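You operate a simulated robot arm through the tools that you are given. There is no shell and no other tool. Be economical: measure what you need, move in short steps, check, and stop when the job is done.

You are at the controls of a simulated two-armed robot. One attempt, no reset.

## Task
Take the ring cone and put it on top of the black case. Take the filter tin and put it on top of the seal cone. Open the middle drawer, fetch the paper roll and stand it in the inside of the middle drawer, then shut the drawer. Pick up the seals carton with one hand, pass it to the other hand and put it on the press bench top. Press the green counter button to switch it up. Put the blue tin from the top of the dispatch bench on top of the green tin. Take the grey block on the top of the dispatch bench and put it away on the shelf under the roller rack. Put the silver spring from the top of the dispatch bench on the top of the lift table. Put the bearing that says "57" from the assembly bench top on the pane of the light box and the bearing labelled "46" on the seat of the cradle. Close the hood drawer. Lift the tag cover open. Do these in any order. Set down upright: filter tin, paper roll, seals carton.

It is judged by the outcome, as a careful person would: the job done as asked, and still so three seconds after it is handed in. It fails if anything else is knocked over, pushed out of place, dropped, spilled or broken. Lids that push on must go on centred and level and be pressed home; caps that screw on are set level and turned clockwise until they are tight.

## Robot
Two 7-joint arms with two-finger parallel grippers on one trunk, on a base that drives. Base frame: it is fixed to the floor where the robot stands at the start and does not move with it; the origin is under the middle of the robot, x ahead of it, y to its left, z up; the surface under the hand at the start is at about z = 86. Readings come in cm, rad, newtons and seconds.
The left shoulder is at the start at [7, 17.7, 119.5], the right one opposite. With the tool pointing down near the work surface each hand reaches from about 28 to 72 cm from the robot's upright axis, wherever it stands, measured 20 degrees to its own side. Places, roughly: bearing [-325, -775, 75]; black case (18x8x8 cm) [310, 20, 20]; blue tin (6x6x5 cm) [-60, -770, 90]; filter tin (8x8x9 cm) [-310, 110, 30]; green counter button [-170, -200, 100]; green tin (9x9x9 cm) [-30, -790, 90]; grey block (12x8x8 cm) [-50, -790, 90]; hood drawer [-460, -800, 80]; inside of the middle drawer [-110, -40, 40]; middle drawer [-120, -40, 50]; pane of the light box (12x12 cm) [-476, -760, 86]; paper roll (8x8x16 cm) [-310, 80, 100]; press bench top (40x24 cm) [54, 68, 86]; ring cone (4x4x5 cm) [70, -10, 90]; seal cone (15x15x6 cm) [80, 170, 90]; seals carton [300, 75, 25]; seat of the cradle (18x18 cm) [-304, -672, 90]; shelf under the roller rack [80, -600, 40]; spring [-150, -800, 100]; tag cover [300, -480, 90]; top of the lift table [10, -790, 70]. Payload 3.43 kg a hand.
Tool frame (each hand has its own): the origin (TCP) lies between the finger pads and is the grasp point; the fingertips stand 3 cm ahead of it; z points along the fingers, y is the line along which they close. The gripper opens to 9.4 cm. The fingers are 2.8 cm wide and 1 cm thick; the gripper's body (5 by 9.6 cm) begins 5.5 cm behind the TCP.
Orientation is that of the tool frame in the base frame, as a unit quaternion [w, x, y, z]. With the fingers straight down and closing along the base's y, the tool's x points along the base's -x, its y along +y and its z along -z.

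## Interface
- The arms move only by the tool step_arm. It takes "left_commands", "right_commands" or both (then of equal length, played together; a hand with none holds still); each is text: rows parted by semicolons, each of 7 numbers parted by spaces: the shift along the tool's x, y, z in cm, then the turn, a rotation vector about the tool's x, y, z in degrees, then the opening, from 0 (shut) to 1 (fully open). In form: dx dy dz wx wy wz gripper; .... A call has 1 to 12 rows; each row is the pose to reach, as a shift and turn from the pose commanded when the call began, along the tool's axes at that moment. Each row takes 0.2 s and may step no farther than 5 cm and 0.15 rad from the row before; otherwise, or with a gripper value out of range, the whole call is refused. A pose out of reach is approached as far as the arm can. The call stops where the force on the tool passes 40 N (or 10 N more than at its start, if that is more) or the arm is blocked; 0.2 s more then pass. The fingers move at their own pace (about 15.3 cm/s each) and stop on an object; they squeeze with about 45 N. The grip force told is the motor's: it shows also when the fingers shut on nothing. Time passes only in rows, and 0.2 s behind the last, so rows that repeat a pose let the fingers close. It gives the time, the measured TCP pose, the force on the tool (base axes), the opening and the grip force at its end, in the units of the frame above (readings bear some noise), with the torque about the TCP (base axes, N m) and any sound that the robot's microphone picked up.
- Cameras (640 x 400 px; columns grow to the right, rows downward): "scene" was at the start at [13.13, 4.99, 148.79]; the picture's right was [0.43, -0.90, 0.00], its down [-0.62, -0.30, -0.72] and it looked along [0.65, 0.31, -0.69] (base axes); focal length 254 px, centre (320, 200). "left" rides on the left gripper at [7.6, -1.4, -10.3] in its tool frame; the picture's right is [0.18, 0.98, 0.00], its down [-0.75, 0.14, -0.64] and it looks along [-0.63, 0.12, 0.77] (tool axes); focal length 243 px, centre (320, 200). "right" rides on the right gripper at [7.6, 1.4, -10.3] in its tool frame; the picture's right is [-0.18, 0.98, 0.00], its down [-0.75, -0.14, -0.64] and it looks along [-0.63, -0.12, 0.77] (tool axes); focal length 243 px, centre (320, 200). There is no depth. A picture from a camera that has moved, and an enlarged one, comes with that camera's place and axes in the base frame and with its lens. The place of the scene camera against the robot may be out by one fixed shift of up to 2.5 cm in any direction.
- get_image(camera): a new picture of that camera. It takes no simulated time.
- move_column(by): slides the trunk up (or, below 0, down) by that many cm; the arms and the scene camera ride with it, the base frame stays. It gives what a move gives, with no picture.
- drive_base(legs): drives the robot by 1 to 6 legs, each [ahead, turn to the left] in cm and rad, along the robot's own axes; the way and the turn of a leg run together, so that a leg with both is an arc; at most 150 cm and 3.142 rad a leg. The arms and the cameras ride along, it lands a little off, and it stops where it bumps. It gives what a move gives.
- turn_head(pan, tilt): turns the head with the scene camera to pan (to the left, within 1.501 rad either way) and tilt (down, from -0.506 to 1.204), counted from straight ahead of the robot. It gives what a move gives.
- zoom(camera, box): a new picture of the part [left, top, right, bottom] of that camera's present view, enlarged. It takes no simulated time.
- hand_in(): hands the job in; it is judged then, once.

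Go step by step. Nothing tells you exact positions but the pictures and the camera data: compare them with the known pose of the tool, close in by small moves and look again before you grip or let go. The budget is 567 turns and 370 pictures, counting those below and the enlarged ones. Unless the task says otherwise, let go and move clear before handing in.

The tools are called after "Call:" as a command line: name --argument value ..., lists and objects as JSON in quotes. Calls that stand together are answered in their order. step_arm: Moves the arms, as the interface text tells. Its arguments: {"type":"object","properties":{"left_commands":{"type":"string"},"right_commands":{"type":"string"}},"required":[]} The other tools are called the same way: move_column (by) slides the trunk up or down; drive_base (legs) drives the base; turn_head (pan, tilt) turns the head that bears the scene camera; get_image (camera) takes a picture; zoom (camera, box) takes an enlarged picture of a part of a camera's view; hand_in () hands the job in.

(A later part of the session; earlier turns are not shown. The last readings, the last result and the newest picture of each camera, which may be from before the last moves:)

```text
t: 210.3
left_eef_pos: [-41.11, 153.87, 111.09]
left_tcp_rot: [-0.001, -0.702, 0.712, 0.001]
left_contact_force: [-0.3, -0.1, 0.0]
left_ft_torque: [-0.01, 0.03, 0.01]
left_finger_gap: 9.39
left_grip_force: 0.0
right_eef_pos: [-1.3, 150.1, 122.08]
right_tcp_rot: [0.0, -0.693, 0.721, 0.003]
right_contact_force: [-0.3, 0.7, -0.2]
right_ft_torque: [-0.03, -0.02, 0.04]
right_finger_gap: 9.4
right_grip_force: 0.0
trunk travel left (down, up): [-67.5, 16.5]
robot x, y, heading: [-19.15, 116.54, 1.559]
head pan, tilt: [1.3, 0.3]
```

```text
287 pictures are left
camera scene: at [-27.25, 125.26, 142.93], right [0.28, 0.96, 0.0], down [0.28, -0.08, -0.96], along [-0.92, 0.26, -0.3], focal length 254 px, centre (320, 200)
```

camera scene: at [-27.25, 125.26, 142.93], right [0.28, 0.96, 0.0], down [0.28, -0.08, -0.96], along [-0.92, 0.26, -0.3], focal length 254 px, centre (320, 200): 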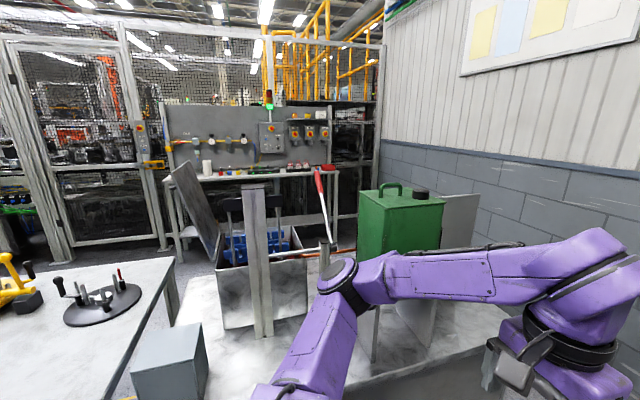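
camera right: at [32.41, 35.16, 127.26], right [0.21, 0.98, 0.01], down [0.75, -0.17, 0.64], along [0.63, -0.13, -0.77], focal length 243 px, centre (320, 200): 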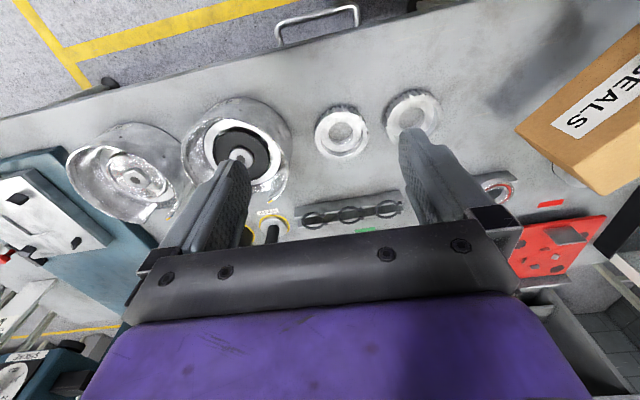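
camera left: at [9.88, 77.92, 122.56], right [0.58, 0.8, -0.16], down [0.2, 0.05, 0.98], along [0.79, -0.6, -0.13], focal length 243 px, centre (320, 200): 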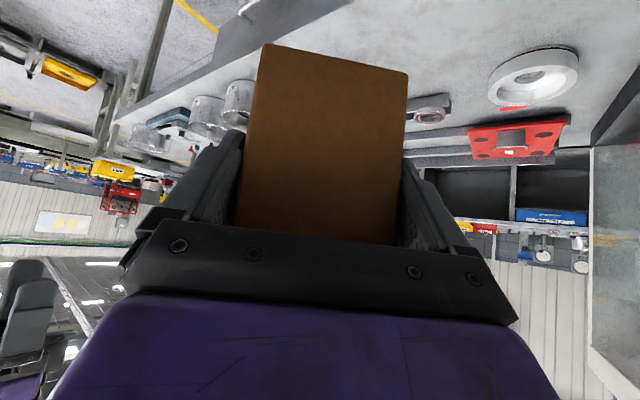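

The seal cone stands on the bench end near (77, 175). The paper roll is on the far bench to the west. I'll go back out of the aisle and look west.

Call:
drive_base --legs '[[-150, 0], [-84, 0], [0, 1.571]]'

Call:
turn_head --pan 0 --tilt 0.35

Call:
get_image --camera "scene"

```text
t: 225.4
left_eef_pos: [-60.77, -135.19, 111.1]
left_tcp_rot: [0.001, 1.0, -0.028, 0.001]
left_contact_force: [0.0, -0.4, -0.7]
left_ft_torque: [0.0, -0.03, -0.01]
left_finger_gap: 9.38
left_grip_force: 0.1
right_eef_pos: [-55.12, -95.5, 122.25]
right_tcp_rot: [0.003, 0.999, -0.039, -0.001]
right_contact_force: [0.7, 0.0, 0.2]
right_ft_torque: [0.0, -0.01, 0.01]
right_finger_gap: 9.42
right_grip_force: 0.1
trunk travel left (down, up): [-67.5, 16.5]
robot x, y, heading: [-22.01, -114.79, 3.089]
head pan, tilt: [1.3, 0.3]
```

```text
t: 226.8
left_eef_pos: [-60.72, -135.14, 111.15]
left_tcp_rot: [0.0, 1.0, -0.026, 0.001]
left_contact_force: [1.5, 0.0, -0.6]
left_ft_torque: [0.0, 0.01, 0.02]
left_finger_gap: 9.39
left_grip_force: 0.0
right_eef_pos: [-55.21, -95.58, 122.09]
right_tcp_rot: [0.004, 0.999, -0.039, -0.002]
right_contact_force: [0.1, -0.4, 0.1]
right_ft_torque: [-0.01, -0.01, 0.02]
right_finger_gap: 9.41
right_grip_force: 0.1
trunk travel left (down, up): [-67.5, 16.5]
robot x, y, heading: [-22.14, -114.6, 3.089]
head pan, tilt: [0.0, 0.351]
```

```text
286 pictures are left
camera scene: at [-35.71, -112.37, 142.46], right [0.05, 1.0, 0.0], down [0.34, -0.02, -0.94], along [-0.94, 0.05, -0.34], focal length 254 px, centre (320, 200)
```

scene: 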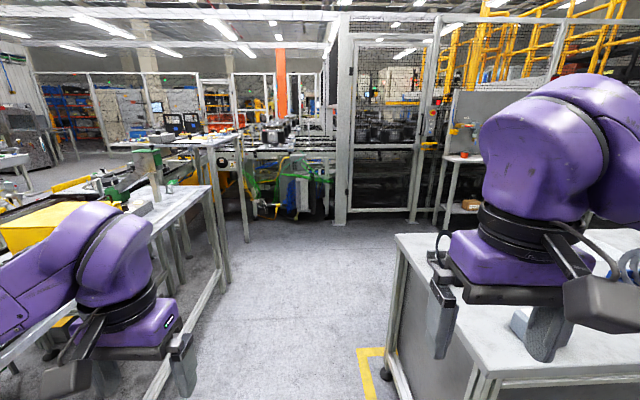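

Call:
drive_base --legs '[[0, 0.09], [150, 0], [45, 0]]'

Call:
turn_head --pan -1.2 --tilt 0.4

Call:
get_image --camera "scene"

Call:
turn_head --pan 1.2 --tilt 0.4

Call:
get_image --camera "scene"

```text
t: 236.9
left_eef_pos: [-250.98, -144.61, 111.16]
left_tcp_rot: [0.001, 1.0, 0.012, 0.0]
left_contact_force: [0.0, 0.2, -0.4]
left_ft_torque: [-0.01, 0.01, -0.02]
left_finger_gap: 9.4
left_grip_force: 0.1
right_eef_pos: [-248.54, -104.77, 122.17]
right_tcp_rot: [0.004, 1.0, 0.001, 0.0]
right_contact_force: [0.0, -0.3, -0.5]
right_ft_torque: [0.01, -0.02, 0.01]
right_finger_gap: 9.42
right_grip_force: 0.0
trunk travel left (down, up): [-67.5, 16.5]
robot x, y, heading: [-214.17, -121.57, -3.106]
head pan, tilt: [0.0, 0.351]
```

```text
t: 238.3
left_eef_pos: [-250.9, -144.71, 111.09]
left_tcp_rot: [0.0, 1.0, 0.012, 0.001]
left_contact_force: [0.1, 0.4, 0.0]
left_ft_torque: [0.0, 0.03, -0.01]
left_finger_gap: 9.42
left_grip_force: 0.2
right_eef_pos: [-248.37, -104.68, 122.12]
right_tcp_rot: [0.003, 1.0, 0.0, -0.001]
right_contact_force: [0.5, 0.6, 0.1]
right_ft_torque: [0.04, -0.02, 0.0]
right_finger_gap: 9.4
right_grip_force: 0.1
trunk travel left (down, up): [-67.5, 16.5]
robot x, y, heading: [-213.89, -121.07, -3.109]
head pan, tilt: [-1.201, 0.4]
```

```text
285 pictures are left
camera scene: at [-221.97, -111.21, 142.0], right [0.92, 0.39, 0.0], down [0.15, -0.36, -0.92], along [-0.36, 0.85, -0.39], focal length 254 px, centre (320, 200)
```

scene: 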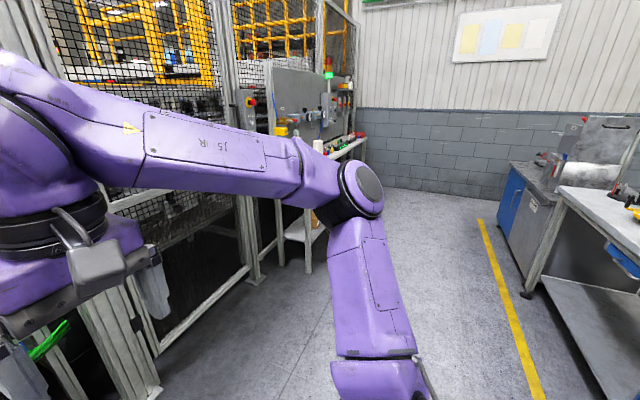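

```text
t: 240.6
left_eef_pos: [-250.85, -144.69, 111.22]
left_tcp_rot: [0.0, 1.0, 0.012, 0.0]
left_contact_force: [0.8, 1.0, 0.6]
left_ft_torque: [0.0, 0.01, 0.02]
left_finger_gap: 9.41
left_grip_force: 0.0
right_eef_pos: [-248.56, -104.65, 122.14]
right_tcp_rot: [0.003, 1.0, 0.0, -0.001]
right_contact_force: [0.9, -0.5, 0.3]
right_ft_torque: [0.0, 0.0, -0.02]
right_finger_gap: 9.41
right_grip_force: 0.0
trunk travel left (down, up): [-67.5, 16.5]
robot x, y, heading: [-214.33, -120.93, -3.113]
head pan, tilt: [1.201, 0.4]
```

```text
284 pictures are left
camera scene: at [-221.48, -128.47, 142.0], right [-0.94, 0.34, 0.0], down [0.13, 0.37, -0.92], along [-0.31, -0.87, -0.39], focal length 254 px, centre (320, 200)
```

scene: 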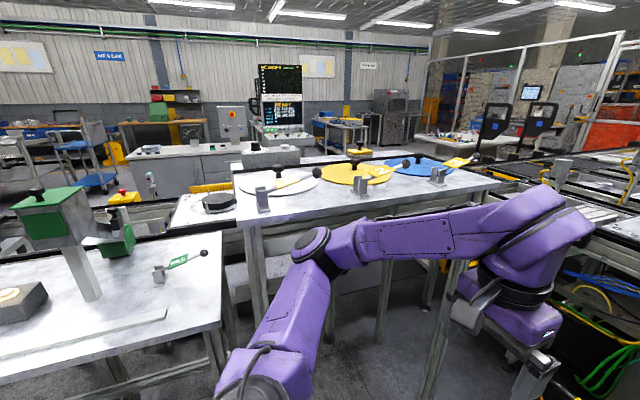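

Call:
zoom --camera "scene" --box '[0, 160, 240, 310]'

```text
2.67 times, centred on (120, 235) of scene
camera zoom: at [-221.48, -128.47, 142.0], right [-0.94, 0.34, 0.0], down [0.13, 0.37, -0.92], along [-0.31, -0.87, -0.39], focal length 679 px, centre (853, 107)
```

zoom: 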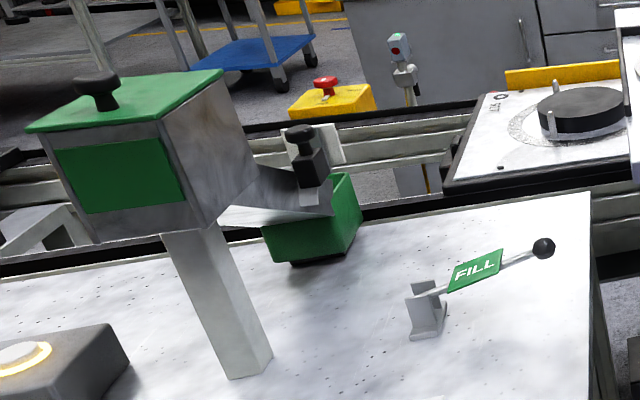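

Call:
drive_base --legs '[[0, -1.6], [110, 0], [95, 0], [0, 1.571]]'

Call:
turn_head --pan 0 --tilt 0.6

Call:
get_image --camera "scene"

```text
t: 258.6
left_eef_pos: [-249.86, 62.92, 111.12]
left_tcp_rot: [0.0, 1.0, 0.005, 0.001]
left_contact_force: [0.4, 0.5, -0.4]
left_ft_torque: [-0.04, -0.01, 0.0]
left_finger_gap: 9.39
left_grip_force: 0.1
right_eef_pos: [-246.86, 102.83, 122.17]
right_tcp_rot: [0.004, 1.0, -0.007, -0.001]
right_contact_force: [0.3, 0.1, -0.4]
right_ft_torque: [-0.02, -0.01, 0.02]
right_finger_gap: 9.41
right_grip_force: 0.0
trunk travel left (down, up): [-67.5, 16.5]
robot x, y, heading: [-212.05, 85.86, -3.127]
head pan, tilt: [1.201, 0.4]
```

```text
t: 260.0
left_eef_pos: [-249.86, 62.78, 111.08]
left_tcp_rot: [0.001, 1.0, 0.005, 0.001]
left_contact_force: [-0.2, -0.6, -0.2]
left_ft_torque: [-0.04, 0.06, -0.01]
left_finger_gap: 9.38
left_grip_force: 0.2
right_eef_pos: [-246.88, 102.82, 122.13]
right_tcp_rot: [0.004, 1.0, -0.006, -0.001]
right_contact_force: [-0.3, 0.1, -0.5]
right_ft_torque: [-0.03, 0.01, -0.02]
right_finger_gap: 9.41
right_grip_force: 0.0
trunk travel left (down, up): [-67.5, 16.5]
robot x, y, heading: [-212.72, 85.94, -3.126]
head pan, tilt: [0.0, 0.6]
```

```text
282 pictures are left
camera scene: at [-225.82, 87.24, 140.18], right [-0.01, 1.0, 0.0], down [0.56, 0.01, -0.83], along [-0.82, -0.01, -0.56], focal length 254 px, centre (320, 200)
```

scene: 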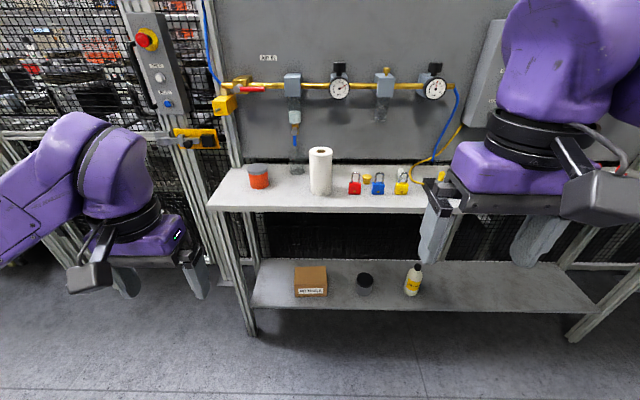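

Call:
zoom --camera "scene" --box '[230, 130, 450, 310]'

```text
2.22 times, centred on (340, 220) of scene
camera zoom: at [-225.82, 87.24, 140.18], right [-0.01, 1.0, 0.0], down [0.56, 0.01, -0.83], along [-0.82, -0.01, -0.56], focal length 566 px, centre (276, 156)
```

zoom: 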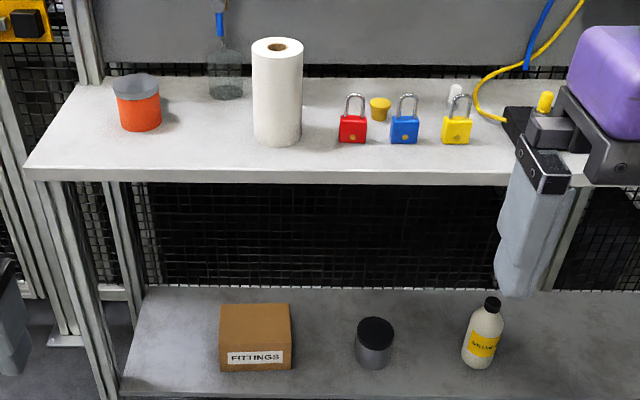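

The roll stands at about (-305, 86) and the filter tin at (-310, 109) on the lower shelf. I'll move in, lower the trunk and take the tin with the right hand.

Call:
drive_base --legs '[[0, -0.3], [28, 0], [0, 0.285]]'

Call:
move_column --by -25

Call:
move_column --by -25

Call:
turn_head --pan -0.2 --tilt 0.6

Call:
get_image --camera "scene"

Call:
get_image --camera "right"

```text
t: 263.9
left_eef_pos: [-277.56, 71.82, 110.98]
left_tcp_rot: [0.001, 1.0, -0.004, 0.002]
left_contact_force: [0.5, -1.0, -0.5]
left_ft_torque: [0.02, -0.02, 0.03]
left_finger_gap: 9.42
left_grip_force: 0.0
right_eef_pos: [-274.0, 111.75, 122.21]
right_tcp_rot: [0.003, 1.0, -0.016, -0.003]
right_contact_force: [0.2, -0.4, -0.8]
right_ft_torque: [-0.01, 0.0, 0.03]
right_finger_gap: 9.39
right_grip_force: 0.0
trunk travel left (down, up): [-67.5, 16.5]
robot x, y, heading: [-239.55, 93.83, 3.135]
head pan, tilt: [0.0, 0.6]
```

```text
t: 266.5
left_eef_pos: [-277.51, 71.8, 86.17]
left_tcp_rot: [0.001, 1.0, -0.005, 0.001]
left_contact_force: [-0.1, 0.7, 0.0]
left_ft_torque: [-0.02, 0.0, 0.0]
left_finger_gap: 9.38
left_grip_force: 0.1
right_eef_pos: [-273.75, 111.62, 97.18]
right_tcp_rot: [0.003, 1.0, -0.016, 0.0]
right_contact_force: [0.3, -0.1, -0.2]
right_ft_torque: [0.02, -0.01, 0.01]
right_finger_gap: 9.38
right_grip_force: 0.0
trunk travel left (down, up): [-42.5, 41.5]
robot x, y, heading: [-239.81, 94.49, 3.139]
head pan, tilt: [0.0, 0.6]
```

```text
t: 269.1
left_eef_pos: [-277.66, 71.72, 61.18]
left_tcp_rot: [0.001, 1.0, -0.004, 0.001]
left_contact_force: [-0.4, -1.4, 1.0]
left_ft_torque: [-0.02, 0.02, 0.04]
left_finger_gap: 9.41
left_grip_force: 0.1
right_eef_pos: [-273.98, 111.64, 72.27]
right_tcp_rot: [0.004, 1.0, -0.015, -0.001]
right_contact_force: [1.2, 0.1, 1.0]
right_ft_torque: [-0.03, 0.01, 0.0]
right_finger_gap: 9.39
right_grip_force: 0.0
trunk travel left (down, up): [-17.5, 66.5]
robot x, y, heading: [-239.86, 94.57, 3.138]
head pan, tilt: [0.0, 0.6]
```

```text
t: 269.8
left_eef_pos: [-277.64, 71.76, 61.2]
left_tcp_rot: [0.001, 1.0, -0.004, 0.001]
left_contact_force: [0.6, 0.9, -0.3]
left_ft_torque: [-0.03, -0.04, 0.03]
left_finger_gap: 9.39
left_grip_force: 0.0
right_eef_pos: [-273.83, 111.69, 72.19]
right_tcp_rot: [0.004, 1.0, -0.015, -0.001]
right_contact_force: [0.0, -0.3, -0.4]
right_ft_torque: [-0.01, -0.02, -0.01]
right_finger_gap: 9.41
right_grip_force: 0.0
trunk travel left (down, up): [-17.5, 66.5]
robot x, y, heading: [-240.26, 93.97, 3.139]
head pan, tilt: [-0.201, 0.6]
```

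```text
280 pictures are left
camera scene: at [-252.95, 97.44, 90.18], right [0.2, 0.98, 0.0], down [0.55, -0.11, -0.83], along [-0.81, 0.17, -0.57], focal length 254 px, centre (320, 200)
```

scene: 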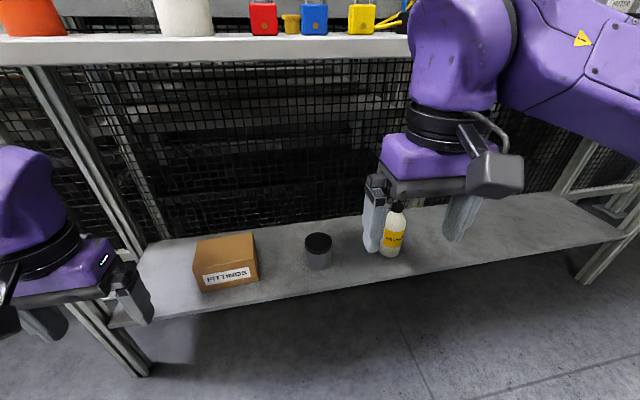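

```text
279 pictures are left
camera right: at [-266.27, 110.18, 82.28], right [-0.22, -0.98, 0.01], down [-0.75, 0.17, 0.64], along [-0.63, 0.13, -0.77], focal length 243 px, centre (320, 200)
```

right: 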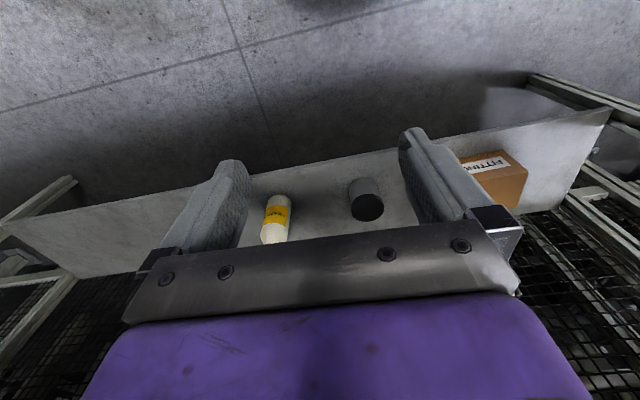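

Call:
step_arm --right_commands "0 0 4 0 0 0 1; 0 1 8 0 0 0 1; 0 2 12 0 0 0 1; 0 3 16 0 0 0 1; 0 4 20 0 0 0 1; 0 4.6 24 0 0 0 1; 0 4.6 27 0 0 0 1" --left_commands "0 0 0 0 0 0 1; 0 -2 0 0 0 0 1; 0 -4 0 0 0 0 1; 0 -4 0 0 0 0 1; 0 -4 0 0 0 0 1; 0 -4 0 0 0 0 1; 0 -4 0 0 0 0 1"

Call:
drive_base --legs '[[15, 0]]'

Call:
get_image --camera "right"

Call:
get_image --camera "scene"

```text
t: 271.4
left_eef_pos: [-279.5, 73.47, 61.58]
left_tcp_rot: [0.001, 1.0, -0.005, 0.001]
left_contact_force: [0.1, -0.2, 1.1]
left_ft_torque: [0.01, 0.01, 0.05]
left_finger_gap: 9.38
left_grip_force: 0.1
left hand out of reach, approached as far as the arm can: row 2, 3, 4, 5, 6, 7
right_eef_pos: [-274.18, 106.81, 45.16]
right_tcp_rot: [0.004, 1.0, -0.017, -0.002]
right_contact_force: [-0.3, -0.1, 0.5]
right_ft_torque: [-0.01, 0.02, 0.01]
right_finger_gap: 9.37
right_grip_force: 0.0
trunk travel left (down, up): [-17.5, 66.5]
robot x, y, heading: [-239.79, 94.05, 3.139]
head pan, tilt: [-0.201, 0.6]
```

```text
t: 272.8
left_eef_pos: [-294.41, 73.35, 61.55]
left_tcp_rot: [0.001, 1.0, -0.004, 0.001]
left_contact_force: [0.1, -0.5, -0.7]
left_ft_torque: [-0.01, 0.0, 0.02]
left_finger_gap: 9.41
left_grip_force: 0.0
right_eef_pos: [-289.32, 106.55, 45.17]
right_tcp_rot: [0.004, 1.0, -0.014, 0.0]
right_contact_force: [-0.1, -0.2, 0.2]
right_ft_torque: [0.0, 0.03, 0.0]
right_finger_gap: 9.41
right_grip_force: 0.0
trunk travel left (down, up): [-17.5, 66.5]
robot x, y, heading: [-255.15, 94.2, 3.139]
head pan, tilt: [-0.201, 0.6]
```

```text
278 pictures are left
camera right: at [-281.66, 105.14, 55.26], right [-0.21, -0.98, 0.01], down [-0.75, 0.17, 0.64], along [-0.63, 0.13, -0.77], focal length 243 px, centre (320, 200)
```

right: 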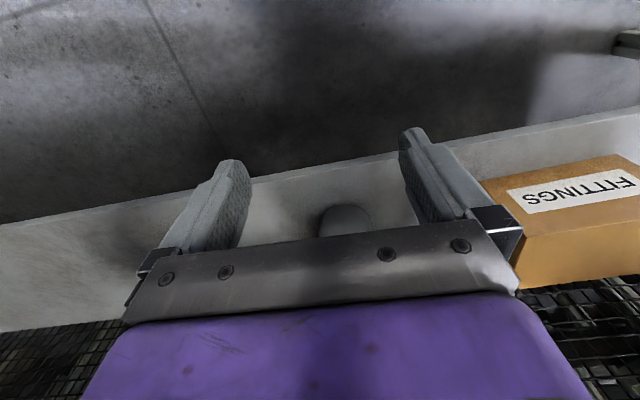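

```text
277 pictures are left
camera scene: at [-267.98, 97.42, 90.18], right [0.2, 0.98, 0.0], down [0.55, -0.11, -0.82], along [-0.81, 0.16, -0.57], focal length 254 px, centre (320, 200)
```

scene: 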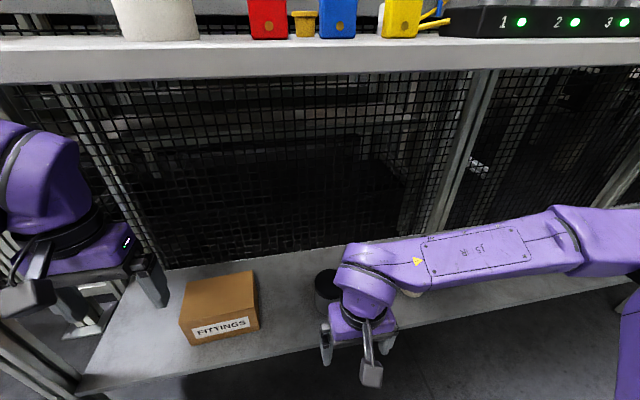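

Call:
step_arm --right_commands "-4 0 0 0 0 0 1; -8 0 0 0 0 0 1; -12 0 0 0 0 0 1; -15 0 0 0 0 0 1"

Call:
get_image --camera "right"

```text
t: 273.8
left_eef_pos: [-294.42, 73.33, 61.46]
left_tcp_rot: [0.001, 1.0, -0.003, 0.001]
left_contact_force: [-0.2, -0.3, -0.2]
left_ft_torque: [0.0, 0.01, 0.05]
left_finger_gap: 9.39
left_grip_force: 0.0
right_eef_pos: [-304.29, 106.87, 45.26]
right_tcp_rot: [0.004, 1.0, -0.013, -0.001]
right_contact_force: [0.3, 0.5, -0.6]
right_ft_torque: [0.0, 0.0, 0.0]
right_finger_gap: 9.39
right_grip_force: 0.1
trunk travel left (down, up): [-17.5, 66.5]
robot x, y, heading: [-254.92, 94.51, 3.14]
head pan, tilt: [-0.201, 0.6]
```

```text
276 pictures are left
camera right: at [-296.69, 105.47, 55.39], right [-0.21, -0.98, 0.01], down [-0.75, 0.17, 0.64], along [-0.63, 0.13, -0.77], focal length 243 px, centre (320, 200)
```

right: 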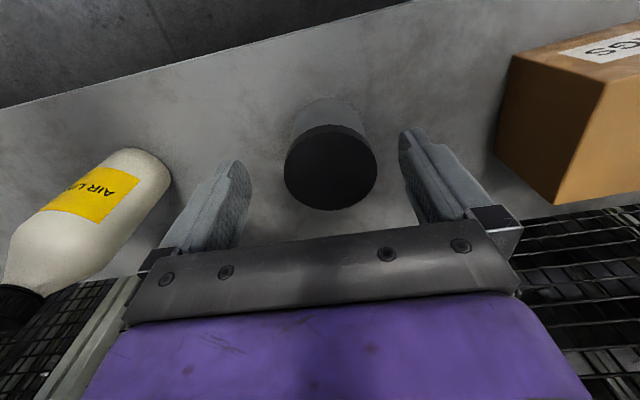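

Call:
step_arm --right_commands "-2 0 2 0 0 0 1; -3.6 0.1 5 0 0 0 1; -3.6 0.1 7 0 0 0 1"

Call:
get_image --camera "right"

```text
t: 274.6
left_eef_pos: [-294.48, 73.31, 61.62]
left_tcp_rot: [0.0, 1.0, -0.002, 0.001]
left_contact_force: [1.0, -0.9, 0.8]
left_ft_torque: [-0.02, -0.02, 0.01]
left_finger_gap: 9.4
left_grip_force: 0.2
right_eef_pos: [-307.9, 106.87, 38.18]
right_tcp_rot: [0.003, 1.0, -0.014, 0.0]
right_contact_force: [0.3, -0.8, 0.9]
right_ft_torque: [0.01, 0.01, -0.02]
right_finger_gap: 9.42
right_grip_force: 0.1
trunk travel left (down, up): [-17.5, 66.5]
robot x, y, heading: [-255.13, 93.95, 3.138]
head pan, tilt: [-0.201, 0.6]
```

```text
275 pictures are left
camera right: at [-300.18, 105.36, 48.34], right [-0.21, -0.98, 0.01], down [-0.75, 0.17, 0.64], along [-0.63, 0.13, -0.77], focal length 243 px, centre (320, 200)
```

right: 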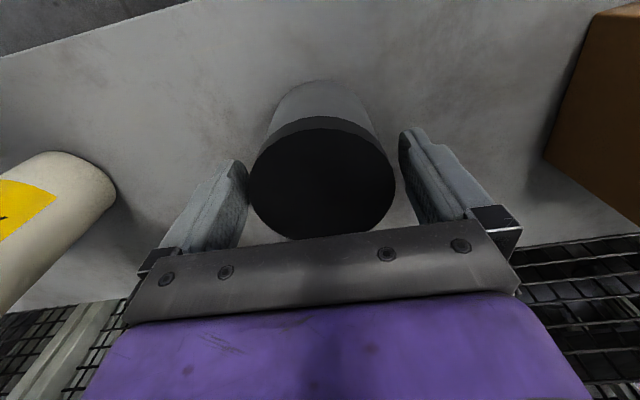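

Call:
step_arm --right_commands "0 -0.1 1.5 0 0 0 1; 0 -0.1 3 0 0 0 1; 0 -0.1 4.2 0 0 0 1; 0 -0.1 4.2 0 0 0 0.5; 0 -0.1 4.2 0 0 0 0; 0 -0.1 4.2 0 0 0 0; 0 -0.1 3 0 0 0 0; 0 -0.1 0 0 0 0 0; 0 -0.1 -4 0 0 0 0"

Call:
get_image --camera "right"

```text
t: 276.6
left_eef_pos: [-294.53, 73.33, 61.43]
left_tcp_rot: [0.001, 1.0, -0.003, 0.0]
left_contact_force: [-0.5, 0.1, -0.8]
left_ft_torque: [0.0, -0.03, -0.02]
left_finger_gap: 9.38
left_grip_force: 0.0
right_eef_pos: [-307.94, 106.9, 42.09]
right_tcp_rot: [0.004, 1.0, -0.014, 0.001]
right_contact_force: [-0.5, -0.2, -1.8]
right_ft_torque: [-0.03, 0.01, -0.03]
right_finger_gap: 8.31
right_grip_force: 45.0
trunk travel left (down, up): [-17.5, 66.5]
robot x, y, heading: [-255.31, 94.14, -3.142]
head pan, tilt: [-0.201, 0.6]
```

```text
274 pictures are left
camera right: at [-300.28, 105.47, 52.31], right [-0.21, -0.98, 0.01], down [-0.75, 0.17, 0.64], along [-0.63, 0.13, -0.77], focal length 243 px, centre (320, 200)
```

right: 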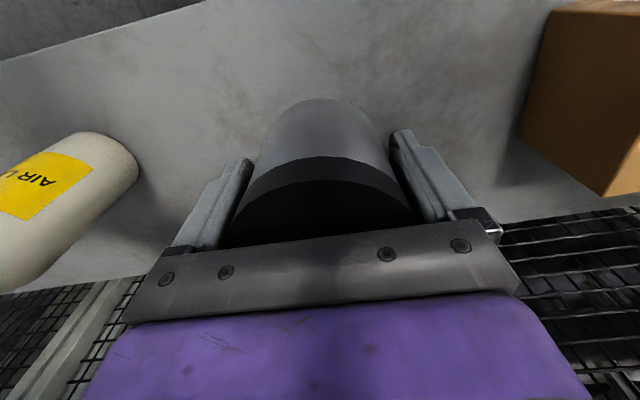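

The tin is held. I back out, raise the trunk, then get the roll with the left hand.

Call:
drive_base --legs '[[-32, 0]]'

Call:
step_arm --right_commands "4 -1 -4 0 0 0 0; 8 -2 -8 0 0 0 0; 12 -3 -11 0 0 0 0; 16 -3 -14 0 0 0 0; 18 -3 -18 0 0 0 0"

Call:
move_column --by 40

Call:
move_column --by 22

Call:
turn_head --pan 0.1 --tilt 0.55

Call:
get_image --camera "scene"

Call:
get_image --camera "left"

```text
t: 278.7
left_eef_pos: [-262.29, 73.14, 61.45]
left_tcp_rot: [0.001, 1.0, -0.001, 0.0]
left_contact_force: [-0.1, -0.1, -0.2]
left_ft_torque: [-0.01, 0.01, 0.01]
left_finger_gap: 9.39
left_grip_force: 0.0
right_eef_pos: [-275.68, 106.84, 42.21]
right_tcp_rot: [0.004, 1.0, -0.013, 0.0]
right_contact_force: [-0.3, -0.4, -2.4]
right_ft_torque: [-0.04, -0.02, -0.02]
right_finger_gap: 8.3
right_grip_force: 45.1
trunk travel left (down, up): [-17.5, 66.5]
robot x, y, heading: [-222.92, 94.18, -3.142]
head pan, tilt: [-0.201, 0.6]
```

```text
refused: row 1 steps farther than a row can; nothing moved
```

```text
t: 282.5
left_eef_pos: [-262.3, 73.13, 101.62]
left_tcp_rot: [0.001, 1.0, -0.001, 0.0]
left_contact_force: [1.1, 0.1, -0.1]
left_ft_torque: [-0.03, 0.03, -0.01]
left_finger_gap: 9.38
left_grip_force: 0.1
right_eef_pos: [-275.83, 106.91, 82.28]
right_tcp_rot: [0.004, 1.0, -0.013, -0.002]
right_contact_force: [0.4, -0.1, -2.4]
right_ft_torque: [0.0, -0.01, -0.02]
right_finger_gap: 8.3
right_grip_force: 45.2
trunk travel left (down, up): [-57.5, 26.5]
robot x, y, heading: [-223.17, 94.29, -3.14]
head pan, tilt: [-0.201, 0.6]
```

```text
t: 284.9
left_eef_pos: [-262.28, 73.16, 123.64]
left_tcp_rot: [0.001, 1.0, -0.002, 0.001]
left_contact_force: [0.3, -0.2, 0.2]
left_ft_torque: [0.02, -0.03, 0.0]
left_finger_gap: 9.38
left_grip_force: 0.2
right_eef_pos: [-275.78, 106.79, 104.32]
right_tcp_rot: [0.003, 1.0, -0.013, -0.001]
right_contact_force: [0.1, 0.3, -2.3]
right_ft_torque: [0.01, -0.01, 0.01]
right_finger_gap: 8.28
right_grip_force: 44.9
trunk travel left (down, up): [-79.5, 4.5]
robot x, y, heading: [-222.63, 94.35, -3.138]
head pan, tilt: [-0.201, 0.6]
```

```text
t: 285.7
left_eef_pos: [-262.31, 73.21, 123.53]
left_tcp_rot: [0.001, 1.0, -0.002, 0.002]
left_contact_force: [0.6, 0.4, -0.6]
left_ft_torque: [0.0, 0.0, -0.01]
left_finger_gap: 9.39
left_grip_force: 0.1
right_eef_pos: [-275.84, 106.89, 104.13]
right_tcp_rot: [0.004, 1.0, -0.013, -0.001]
right_contact_force: [1.3, 0.5, -3.1]
right_ft_torque: [0.01, -0.01, -0.02]
right_finger_gap: 8.28
right_grip_force: 45.2
trunk travel left (down, up): [-79.5, 4.5]
robot x, y, heading: [-222.7, 94.37, -3.139]
head pan, tilt: [0.099, 0.55]
```

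```text
273 pictures are left
camera scene: at [-236.11, 94.79, 152.62], right [-0.1, 0.99, 0.0], down [0.52, 0.05, -0.85], along [-0.85, -0.09, -0.52], focal length 254 px, centre (320, 200)
```

scene: 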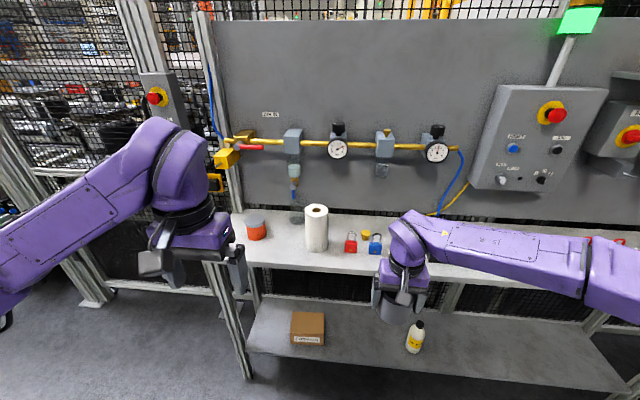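

```text
272 pictures are left
camera left: at [-254.61, 74.61, 133.78], right [0.18, -0.98, 0.0], down [-0.76, -0.14, 0.64], along [-0.63, -0.12, -0.77], focal length 243 px, centre (320, 200)
```

left: 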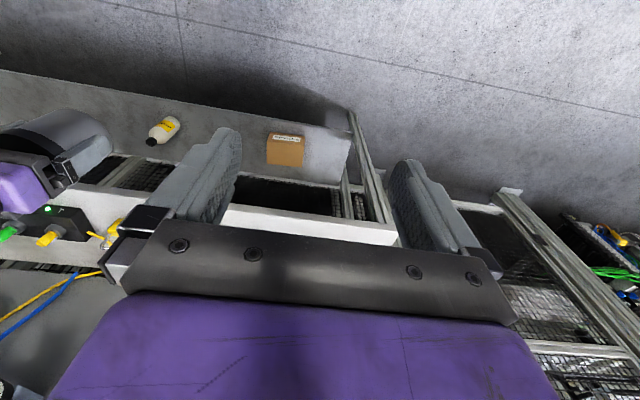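

Call:
step_arm --right_commands "3 0 -3 0 0 0 0; 6 -1 -6 0 0 0 0; 9 -2 -9 0 0 0 0; 12 -3 -11 0 0 0 0; 16 -4 -12 0 0 0 0; 19 -4 -12 0 0 0 0"

Call:
drive_base --legs '[[28, 0]]'

Call:
step_arm --left_commands "-2 -3 0 0 0 0 1; -4 -6 0 0 0 0 1; -6 -9 0 0 0 0 1; -8 -12 0 0 0 0 1"

Call:
get_image --camera "left"

```text
t: 287.1
left_eef_pos: [-262.21, 73.12, 123.62]
left_tcp_rot: [0.001, 1.0, -0.001, 0.001]
left_contact_force: [-0.2, -0.2, -0.3]
left_ft_torque: [0.0, 0.04, 0.01]
left_finger_gap: 9.4
left_grip_force: 0.0
right_eef_pos: [-256.78, 110.39, 115.9]
right_tcp_rot: [0.004, 1.0, -0.012, -0.002]
right_contact_force: [0.1, 0.8, -1.9]
right_ft_torque: [0.0, -0.02, -0.03]
right_finger_gap: 8.28
right_grip_force: 45.0
trunk travel left (down, up): [-79.5, 4.5]
robot x, y, heading: [-222.69, 93.91, -3.139]
head pan, tilt: [0.099, 0.55]
```

```text
t: 289.0
left_eef_pos: [-289.74, 73.09, 123.64]
left_tcp_rot: [0.001, 1.0, -0.001, 0.0]
left_contact_force: [0.8, -0.3, 0.3]
left_ft_torque: [0.0, 0.02, -0.01]
left_finger_gap: 9.41
left_grip_force: 0.0
right_eef_pos: [-284.46, 110.29, 116.01]
right_tcp_rot: [0.004, 1.0, -0.011, -0.002]
right_contact_force: [1.1, 0.7, -2.3]
right_ft_torque: [-0.02, 0.01, 0.01]
right_finger_gap: 8.3
right_grip_force: 45.0
trunk travel left (down, up): [-79.5, 4.5]
robot x, y, heading: [-250.48, 93.88, -3.139]
head pan, tilt: [0.099, 0.55]
```

```text
t: 290.0
left_eef_pos: [-298.5, 85.44, 123.71]
left_tcp_rot: [0.002, 1.0, -0.003, 0.001]
left_contact_force: [-0.5, 0.1, -1.1]
left_ft_torque: [-0.03, 0.03, -0.01]
left_finger_gap: 9.41
left_grip_force: 0.0
left hand out of reach, approached as far as the arm can: row 1, 2, 3, 4
right_eef_pos: [-284.63, 110.52, 115.99]
right_tcp_rot: [0.004, 1.0, -0.013, -0.001]
right_contact_force: [-0.9, 0.3, -1.9]
right_ft_torque: [-0.01, -0.02, 0.02]
right_finger_gap: 8.31
right_grip_force: 44.8
trunk travel left (down, up): [-79.5, 4.5]
robot x, y, heading: [-250.45, 94.17, -3.138]
head pan, tilt: [0.099, 0.55]
```

```text
271 pictures are left
camera left: at [-290.81, 86.83, 133.79], right [0.18, -0.98, 0.01], down [-0.76, -0.13, 0.64], along [-0.63, -0.12, -0.77], focal length 243 px, centre (320, 200)
```

left: 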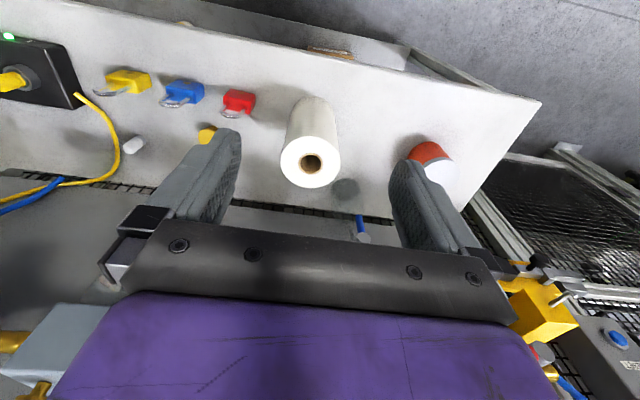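

Call:
step_arm --left_commands "0 0.3 4 0 0 0 1; 0 0.6 8 0 0 0 1; -3 0.6 11 0 0 0 1; -6 0.6 12 0 0 0 1; -8.8 0.6 12 0 0 0 1"

Call:
get_image --camera "left"

```text
t: 291.2
left_eef_pos: [-307.27, 84.51, 111.44]
left_tcp_rot: [0.001, 1.0, -0.002, 0.0]
left_contact_force: [0.3, -0.4, 0.3]
left_ft_torque: [0.0, 0.0, 0.01]
left_finger_gap: 9.4
left_grip_force: 0.1
right_eef_pos: [-284.63, 110.43, 115.97]
right_tcp_rot: [0.004, 1.0, -0.013, -0.001]
right_contact_force: [-0.6, 0.4, -2.1]
right_ft_torque: [-0.04, -0.01, 0.0]
right_finger_gap: 8.31
right_grip_force: 45.1
trunk travel left (down, up): [-79.5, 4.5]
robot x, y, heading: [-250.7, 94.38, -3.135]
head pan, tilt: [0.099, 0.55]
```

```text
270 pictures are left
camera left: at [-299.56, 85.87, 121.75], right [0.18, -0.98, 0.0], down [-0.76, -0.14, 0.64], along [-0.63, -0.12, -0.77], focal length 243 px, centre (320, 200)
```

left: 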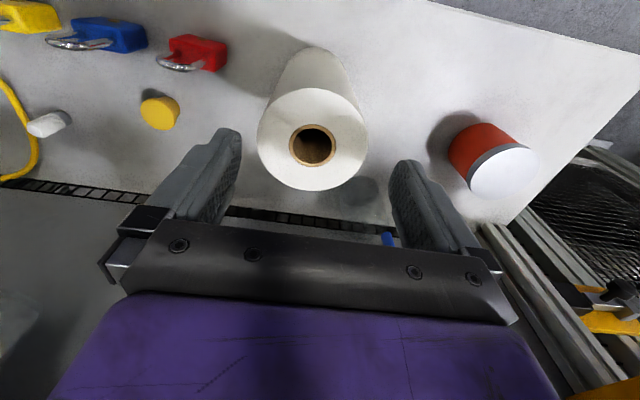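

Call:
step_arm --left_commands "0 -0.4 3 0 0 0 1; 0 -0.4 5 0 0 0 1; 0 -0.4 6.5 0 0 0 1"

Call:
get_image --camera "left"

```text
t: 292.0
left_eef_pos: [-306.91, 84.71, 104.95]
left_tcp_rot: [0.0, 1.0, -0.002, 0.001]
left_contact_force: [-0.9, -0.2, -0.2]
left_ft_torque: [0.02, 0.03, -0.02]
left_finger_gap: 9.41
left_grip_force: 0.0
right_eef_pos: [-284.6, 110.36, 116.06]
right_tcp_rot: [0.004, 1.0, -0.013, -0.001]
right_contact_force: [-0.5, 0.2, -1.6]
right_ft_torque: [-0.01, -0.04, -0.02]
right_finger_gap: 8.31
right_grip_force: 44.7
trunk travel left (down, up): [-79.5, 4.5]
robot x, y, heading: [-250.4, 94.04, -3.137]
head pan, tilt: [0.099, 0.55]
```

```text
269 pictures are left
camera left: at [-299.22, 86.09, 115.27], right [0.18, -0.98, 0.0], down [-0.75, -0.14, 0.64], along [-0.63, -0.12, -0.77], focal length 243 px, centre (320, 200)
```

left: 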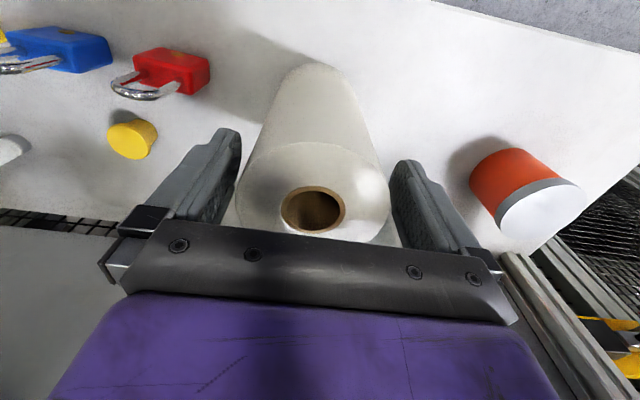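

Call:
step_arm --left_commands "0 0 1.5 0 0 0 1; 0 0 2.8 0 0 0 1; 0 0 2.8 0 0 0 0.5; 0 0 2.8 0 0 0 0; 0 0 2.8 0 0 0 0; 0 0 2.8 0 0 0 0; 0 0 1 0 0 0 0; 0 0 -3 0 0 0 0; 0 0 -7 0 0 0 0; 0 0 -10 0 0 0 0"

Call:
get_image --camera "scene"

```text
t: 294.2
left_eef_pos: [-307.08, 84.58, 114.93]
left_tcp_rot: [0.002, 1.0, 0.0, 0.001]
left_contact_force: [-0.2, 0.2, -4.1]
left_ft_torque: [0.02, -0.02, 0.0]
left_finger_gap: 8.32
left_grip_force: 45.0
right_eef_pos: [-284.58, 110.26, 115.85]
right_tcp_rot: [0.003, 1.0, -0.012, -0.002]
right_contact_force: [-0.1, 0.4, -1.7]
right_ft_torque: [-0.01, -0.01, -0.02]
right_finger_gap: 8.29
right_grip_force: 44.4
trunk travel left (down, up): [-79.5, 4.5]
robot x, y, heading: [-249.9, 94.23, -3.14]
head pan, tilt: [0.099, 0.55]
```

```text
268 pictures are left
camera scene: at [-263.81, 94.7, 152.62], right [-0.1, 0.99, 0.0], down [0.52, 0.05, -0.85], along [-0.85, -0.09, -0.52], focal length 254 px, centre (320, 200)
```

scene: 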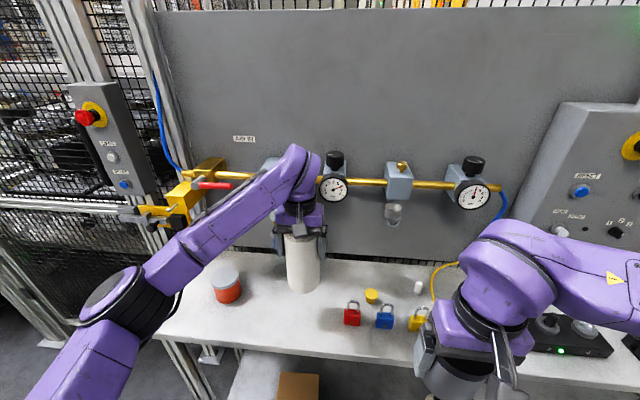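

Call:
drive_base --legs '[[-40, 0]]'

Call:
step_arm --left_commands "4 2 -1 0 0 0 0; 8 4 -2 0 0 0 0; 12 6 -3 0 0 0 0; 15 8 -4 0 0 0 0; 18 10 -4 0 0 0 0"

Call:
turn_head --pan 0 --tilt 0.5

```text
t: 296.7
left_eef_pos: [-267.59, 84.72, 114.9]
left_tcp_rot: [0.001, 1.0, 0.001, 0.001]
left_contact_force: [-0.1, 0.8, -3.2]
left_ft_torque: [0.0, -0.03, -0.01]
left_finger_gap: 8.33
left_grip_force: 45.5
right_eef_pos: [-245.04, 110.46, 115.8]
right_tcp_rot: [0.004, 1.0, -0.011, 0.0]
right_contact_force: [-0.1, -0.2, -2.4]
right_ft_torque: [0.01, -0.03, -0.03]
right_finger_gap: 8.29
right_grip_force: 44.8
trunk travel left (down, up): [-79.5, 4.5]
robot x, y, heading: [-210.9, 94.1, -3.134]
head pan, tilt: [0.099, 0.55]
```

```text
t: 297.9
left_eef_pos: [-250.27, 72.78, 118.97]
left_tcp_rot: [0.0, 1.0, -0.003, 0.0]
left_contact_force: [0.5, -0.7, -4.8]
left_ft_torque: [0.0, -0.03, 0.01]
left_finger_gap: 8.32
left_grip_force: 45.2
left hand out of reach, approached as far as the arm can: row 4, 5
right_eef_pos: [-245.02, 110.13, 115.97]
right_tcp_rot: [0.004, 1.0, -0.011, -0.001]
right_contact_force: [0.3, -0.8, -1.7]
right_ft_torque: [0.0, -0.01, 0.0]
right_finger_gap: 8.28
right_grip_force: 44.4
trunk travel left (down, up): [-79.5, 4.5]
robot x, y, heading: [-210.76, 94.61, -3.135]
head pan, tilt: [0.099, 0.55]
```

```text
t: 298.6
left_eef_pos: [-250.5, 73.01, 119.02]
left_tcp_rot: [0.0, 1.0, -0.002, 0.001]
left_contact_force: [0.1, 0.2, -5.5]
left_ft_torque: [0.0, -0.01, 0.03]
left_finger_gap: 8.32
left_grip_force: 44.8
right_eef_pos: [-245.0, 110.37, 115.98]
right_tcp_rot: [0.004, 1.0, -0.011, -0.001]
right_contact_force: [0.1, -0.1, -1.7]
right_ft_torque: [0.0, -0.01, 0.04]
right_finger_gap: 8.31
right_grip_force: 45.4
trunk travel left (down, up): [-79.5, 4.5]
robot x, y, heading: [-210.65, 94.56, -3.138]
head pan, tilt: [0.0, 0.499]
```

Both items are in hand. I turn south and look at the drawer bench on the way.

Call:
drive_base --legs '[[0, 1.567], [80, 0]]'

Call:
turn_head --pan 1.0 --tilt 0.6

Call:
get_image --camera "scene"

```text
t: 306.7
left_eef_pos: [-186.03, -23.89, 118.92]
left_tcp_rot: [0.001, 0.698, 0.716, 0.001]
left_contact_force: [0.6, -0.6, -5.0]
left_ft_torque: [0.04, 0.0, -0.01]
left_finger_gap: 8.29
left_grip_force: 45.0
right_eef_pos: [-223.45, -19.53, 115.9]
right_tcp_rot: [0.003, 0.705, 0.709, 0.002]
right_contact_force: [0.0, 0.1, -3.0]
right_ft_torque: [0.05, -0.03, 0.04]
right_finger_gap: 8.28
right_grip_force: 45.2
trunk travel left (down, up): [-79.5, 4.5]
robot x, y, heading: [-208.65, 15.44, -1.536]
head pan, tilt: [0.0, 0.499]
```

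```text
t: 307.9
left_eef_pos: [-185.93, -23.98, 118.91]
left_tcp_rot: [-0.001, 0.698, 0.716, 0.001]
left_contact_force: [-0.3, -0.1, -4.6]
left_ft_torque: [0.02, 0.02, 0.01]
left_finger_gap: 8.28
left_grip_force: 45.2
right_eef_pos: [-223.51, -19.48, 115.94]
right_tcp_rot: [0.003, 0.706, 0.708, 0.002]
right_contact_force: [0.3, -0.5, -1.4]
right_ft_torque: [0.04, 0.0, 0.03]
right_finger_gap: 8.27
right_grip_force: 44.4
trunk travel left (down, up): [-79.5, 4.5]
robot x, y, heading: [-208.44, 15.21, -1.534]
head pan, tilt: [1.0, 0.6]
```

```text
267 pictures are left
camera scene: at [-199.92, 6.91, 152.17], right [-0.51, -0.86, 0.0], down [-0.49, 0.29, -0.82], along [0.71, -0.42, -0.57], focal length 254 px, centre (320, 200)
```

scene: 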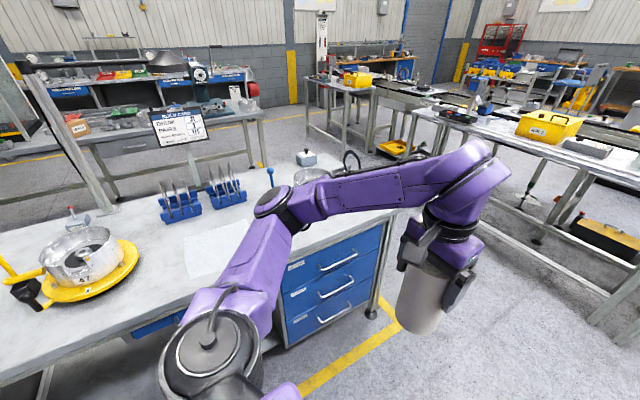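

The drawers face west at about x=-139. I'll deliver the tin to the seal cone first, then come back for the drawer.

Call:
drive_base --legs '[[132, 0], [0, 1.534], [150, 0], [36, 0], [0, 1.571]]'

Call:
turn_head --pan 0 --tilt 0.5

Call:
get_image --camera "scene"

```text
t: 331.0
left_eef_pos: [-41.2, -72.28, 118.83]
left_tcp_rot: [0.002, 0.72, -0.694, 0.001]
left_contact_force: [0.3, 0.3, -4.6]
left_ft_torque: [-0.07, 0.01, -0.01]
left_finger_gap: 8.31
left_grip_force: 44.9
right_eef_pos: [-3.64, -76.34, 115.87]
right_tcp_rot: [0.002, 0.712, -0.702, -0.003]
right_contact_force: [0.1, -0.6, -2.1]
right_ft_torque: [-0.03, -0.04, 0.01]
right_finger_gap: 8.27
right_grip_force: 45.7
trunk travel left (down, up): [-79.5, 4.5]
robot x, y, heading: [-18.35, -111.14, 1.612]
head pan, tilt: [1.0, 0.6]
```

```text
t: 332.3
left_eef_pos: [-41.19, -72.3, 119.04]
left_tcp_rot: [0.001, 0.719, -0.695, 0.0]
left_contact_force: [0.2, -0.1, -4.4]
left_ft_torque: [-0.03, -0.02, -0.02]
left_finger_gap: 8.3
left_grip_force: 45.1
right_eef_pos: [-3.69, -76.23, 115.93]
right_tcp_rot: [0.002, 0.713, -0.701, -0.003]
right_contact_force: [0.1, 0.0, -1.2]
right_ft_torque: [-0.06, 0.02, -0.01]
right_finger_gap: 8.28
right_grip_force: 45.1
trunk travel left (down, up): [-79.5, 4.5]
robot x, y, heading: [-18.08, -111.35, 1.617]
head pan, tilt: [0.0, 0.499]
```

```text
266 pictures are left
camera scene: at [-18.35, -95.47, 153.08], right [1.0, 0.04, 0.0], down [0.02, -0.48, -0.88], along [-0.04, 0.88, -0.48], focal length 254 px, centre (320, 200)
```

scene: 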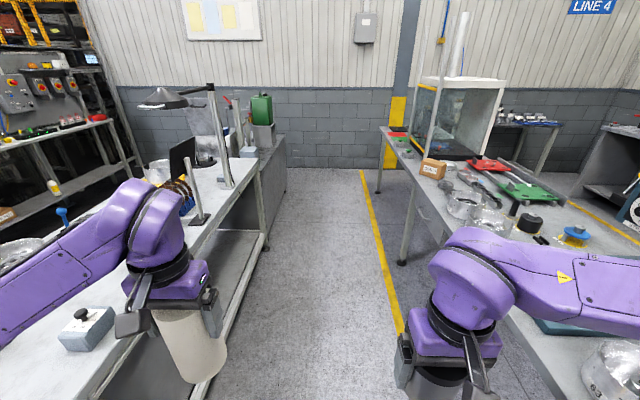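

Call:
drive_base --legs '[[0, -0.08], [90, 0], [85, 0], [0, -0.5], [40, 0]]'

Call:
turn_head --pan -0.2 --tilt 0.6

Call:
get_image --camera "scene"

```text
t: 344.8
left_eef_pos: [3.44, 136.98, 119.45]
left_tcp_rot: [0.006, -0.498, 0.867, 0.001]
left_contact_force: [0.3, 1.1, -4.0]
left_ft_torque: [-0.05, 0.03, 0.0]
left_finger_gap: 8.29
left_grip_force: 44.6
right_eef_pos: [32.92, 113.15, 116.5]
right_tcp_rot: [0.007, -0.491, 0.871, 0.006]
right_contact_force: [-0.5, -1.0, -2.3]
right_ft_torque: [-0.02, 0.02, 0.01]
right_finger_gap: 8.27
right_grip_force: 45.2
trunk travel left (down, up): [-79.5, 4.5]
robot x, y, heading: [3.47, 93.07, 1.039]
head pan, tilt: [0.0, 0.499]
stopped in leg 5: the robot was blocked; the commanded pose is now the measured one
```

```text
t: 345.5
left_eef_pos: [3.32, 136.78, 119.49]
left_tcp_rot: [0.007, -0.497, 0.868, 0.003]
left_contact_force: [0.9, -0.3, -4.4]
left_ft_torque: [-0.03, 0.03, -0.01]
left_finger_gap: 8.31
left_grip_force: 45.1
right_eef_pos: [32.94, 113.21, 116.64]
right_tcp_rot: [0.008, -0.492, 0.871, 0.005]
right_contact_force: [0.9, -0.1, -2.9]
right_ft_torque: [-0.03, -0.03, -0.01]
right_finger_gap: 8.26
right_grip_force: 45.4
trunk travel left (down, up): [-79.5, 4.5]
robot x, y, heading: [3.27, 93.09, 1.039]
head pan, tilt: [-0.201, 0.6]
```

```text
265 pictures are left
camera scene: at [10.6, 103.66, 152.41], right [0.75, -0.67, 0.0], down [-0.36, -0.41, -0.84], along [0.56, 0.62, -0.55], focal length 254 px, centre (320, 200)
```

scene: 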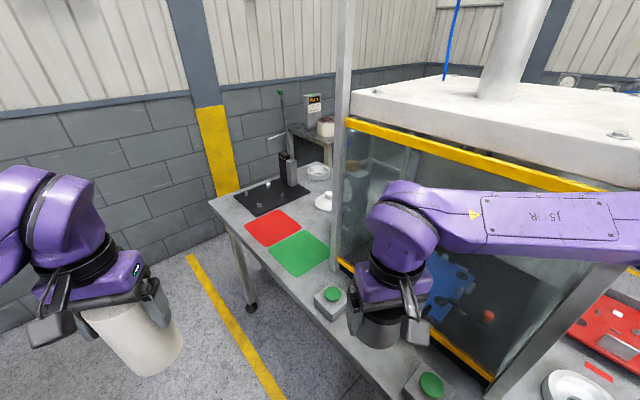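

I bumped something low (likely a bench leg). I'll back off, go further north to y≈185, and face the cone squarely.

Call:
drive_base --legs '[[-12, 0], [0, 0.55], [103, 0], [0, -1.58]]'

Call:
turn_head --pan 0 --tilt 0.6

Call:
get_image --camera "scene"

```text
t: 357.1
left_eef_pos: [35.95, 205.52, 118.99]
left_tcp_rot: [-0.002, 0.019, 1.0, 0.001]
left_contact_force: [-0.2, -0.1, -4.9]
left_ft_torque: [0.02, 0.05, -0.01]
left_finger_gap: 8.34
left_grip_force: 44.6
right_eef_pos: [29.32, 168.14, 115.85]
right_tcp_rot: [0.001, 0.026, 1.0, 0.004]
right_contact_force: [0.7, 0.2, -2.6]
right_ft_torque: [-0.01, -0.01, 0.02]
right_finger_gap: 8.28
right_grip_force: 44.7
trunk travel left (down, up): [-79.5, 4.5]
robot x, y, heading: [-4.35, 185.34, -0.033]
head pan, tilt: [-0.201, 0.6]
```

```text
t: 357.9
left_eef_pos: [35.96, 205.46, 118.98]
left_tcp_rot: [-0.001, 0.018, 1.0, 0.001]
left_contact_force: [-0.3, -0.9, -4.7]
left_ft_torque: [-0.02, 0.07, -0.02]
left_finger_gap: 8.29
left_grip_force: 45.2
right_eef_pos: [29.24, 168.17, 115.89]
right_tcp_rot: [0.001, 0.026, 1.0, 0.004]
right_contact_force: [0.6, -0.7, -2.6]
right_ft_torque: [0.01, 0.06, 0.03]
right_finger_gap: 8.26
right_grip_force: 45.8
trunk travel left (down, up): [-79.5, 4.5]
robot x, y, heading: [-4.43, 185.32, -0.038]
head pan, tilt: [0.0, 0.6]
```

```text
264 pictures are left
camera scene: at [10.27, 186.27, 152.17], right [-0.04, -1.0, 0.0], down [-0.57, 0.02, -0.82], along [0.82, -0.03, -0.57], focal length 254 px, centre (320, 200)
```

scene: 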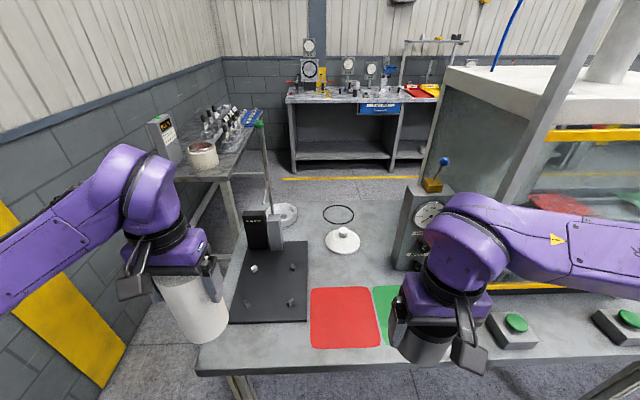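

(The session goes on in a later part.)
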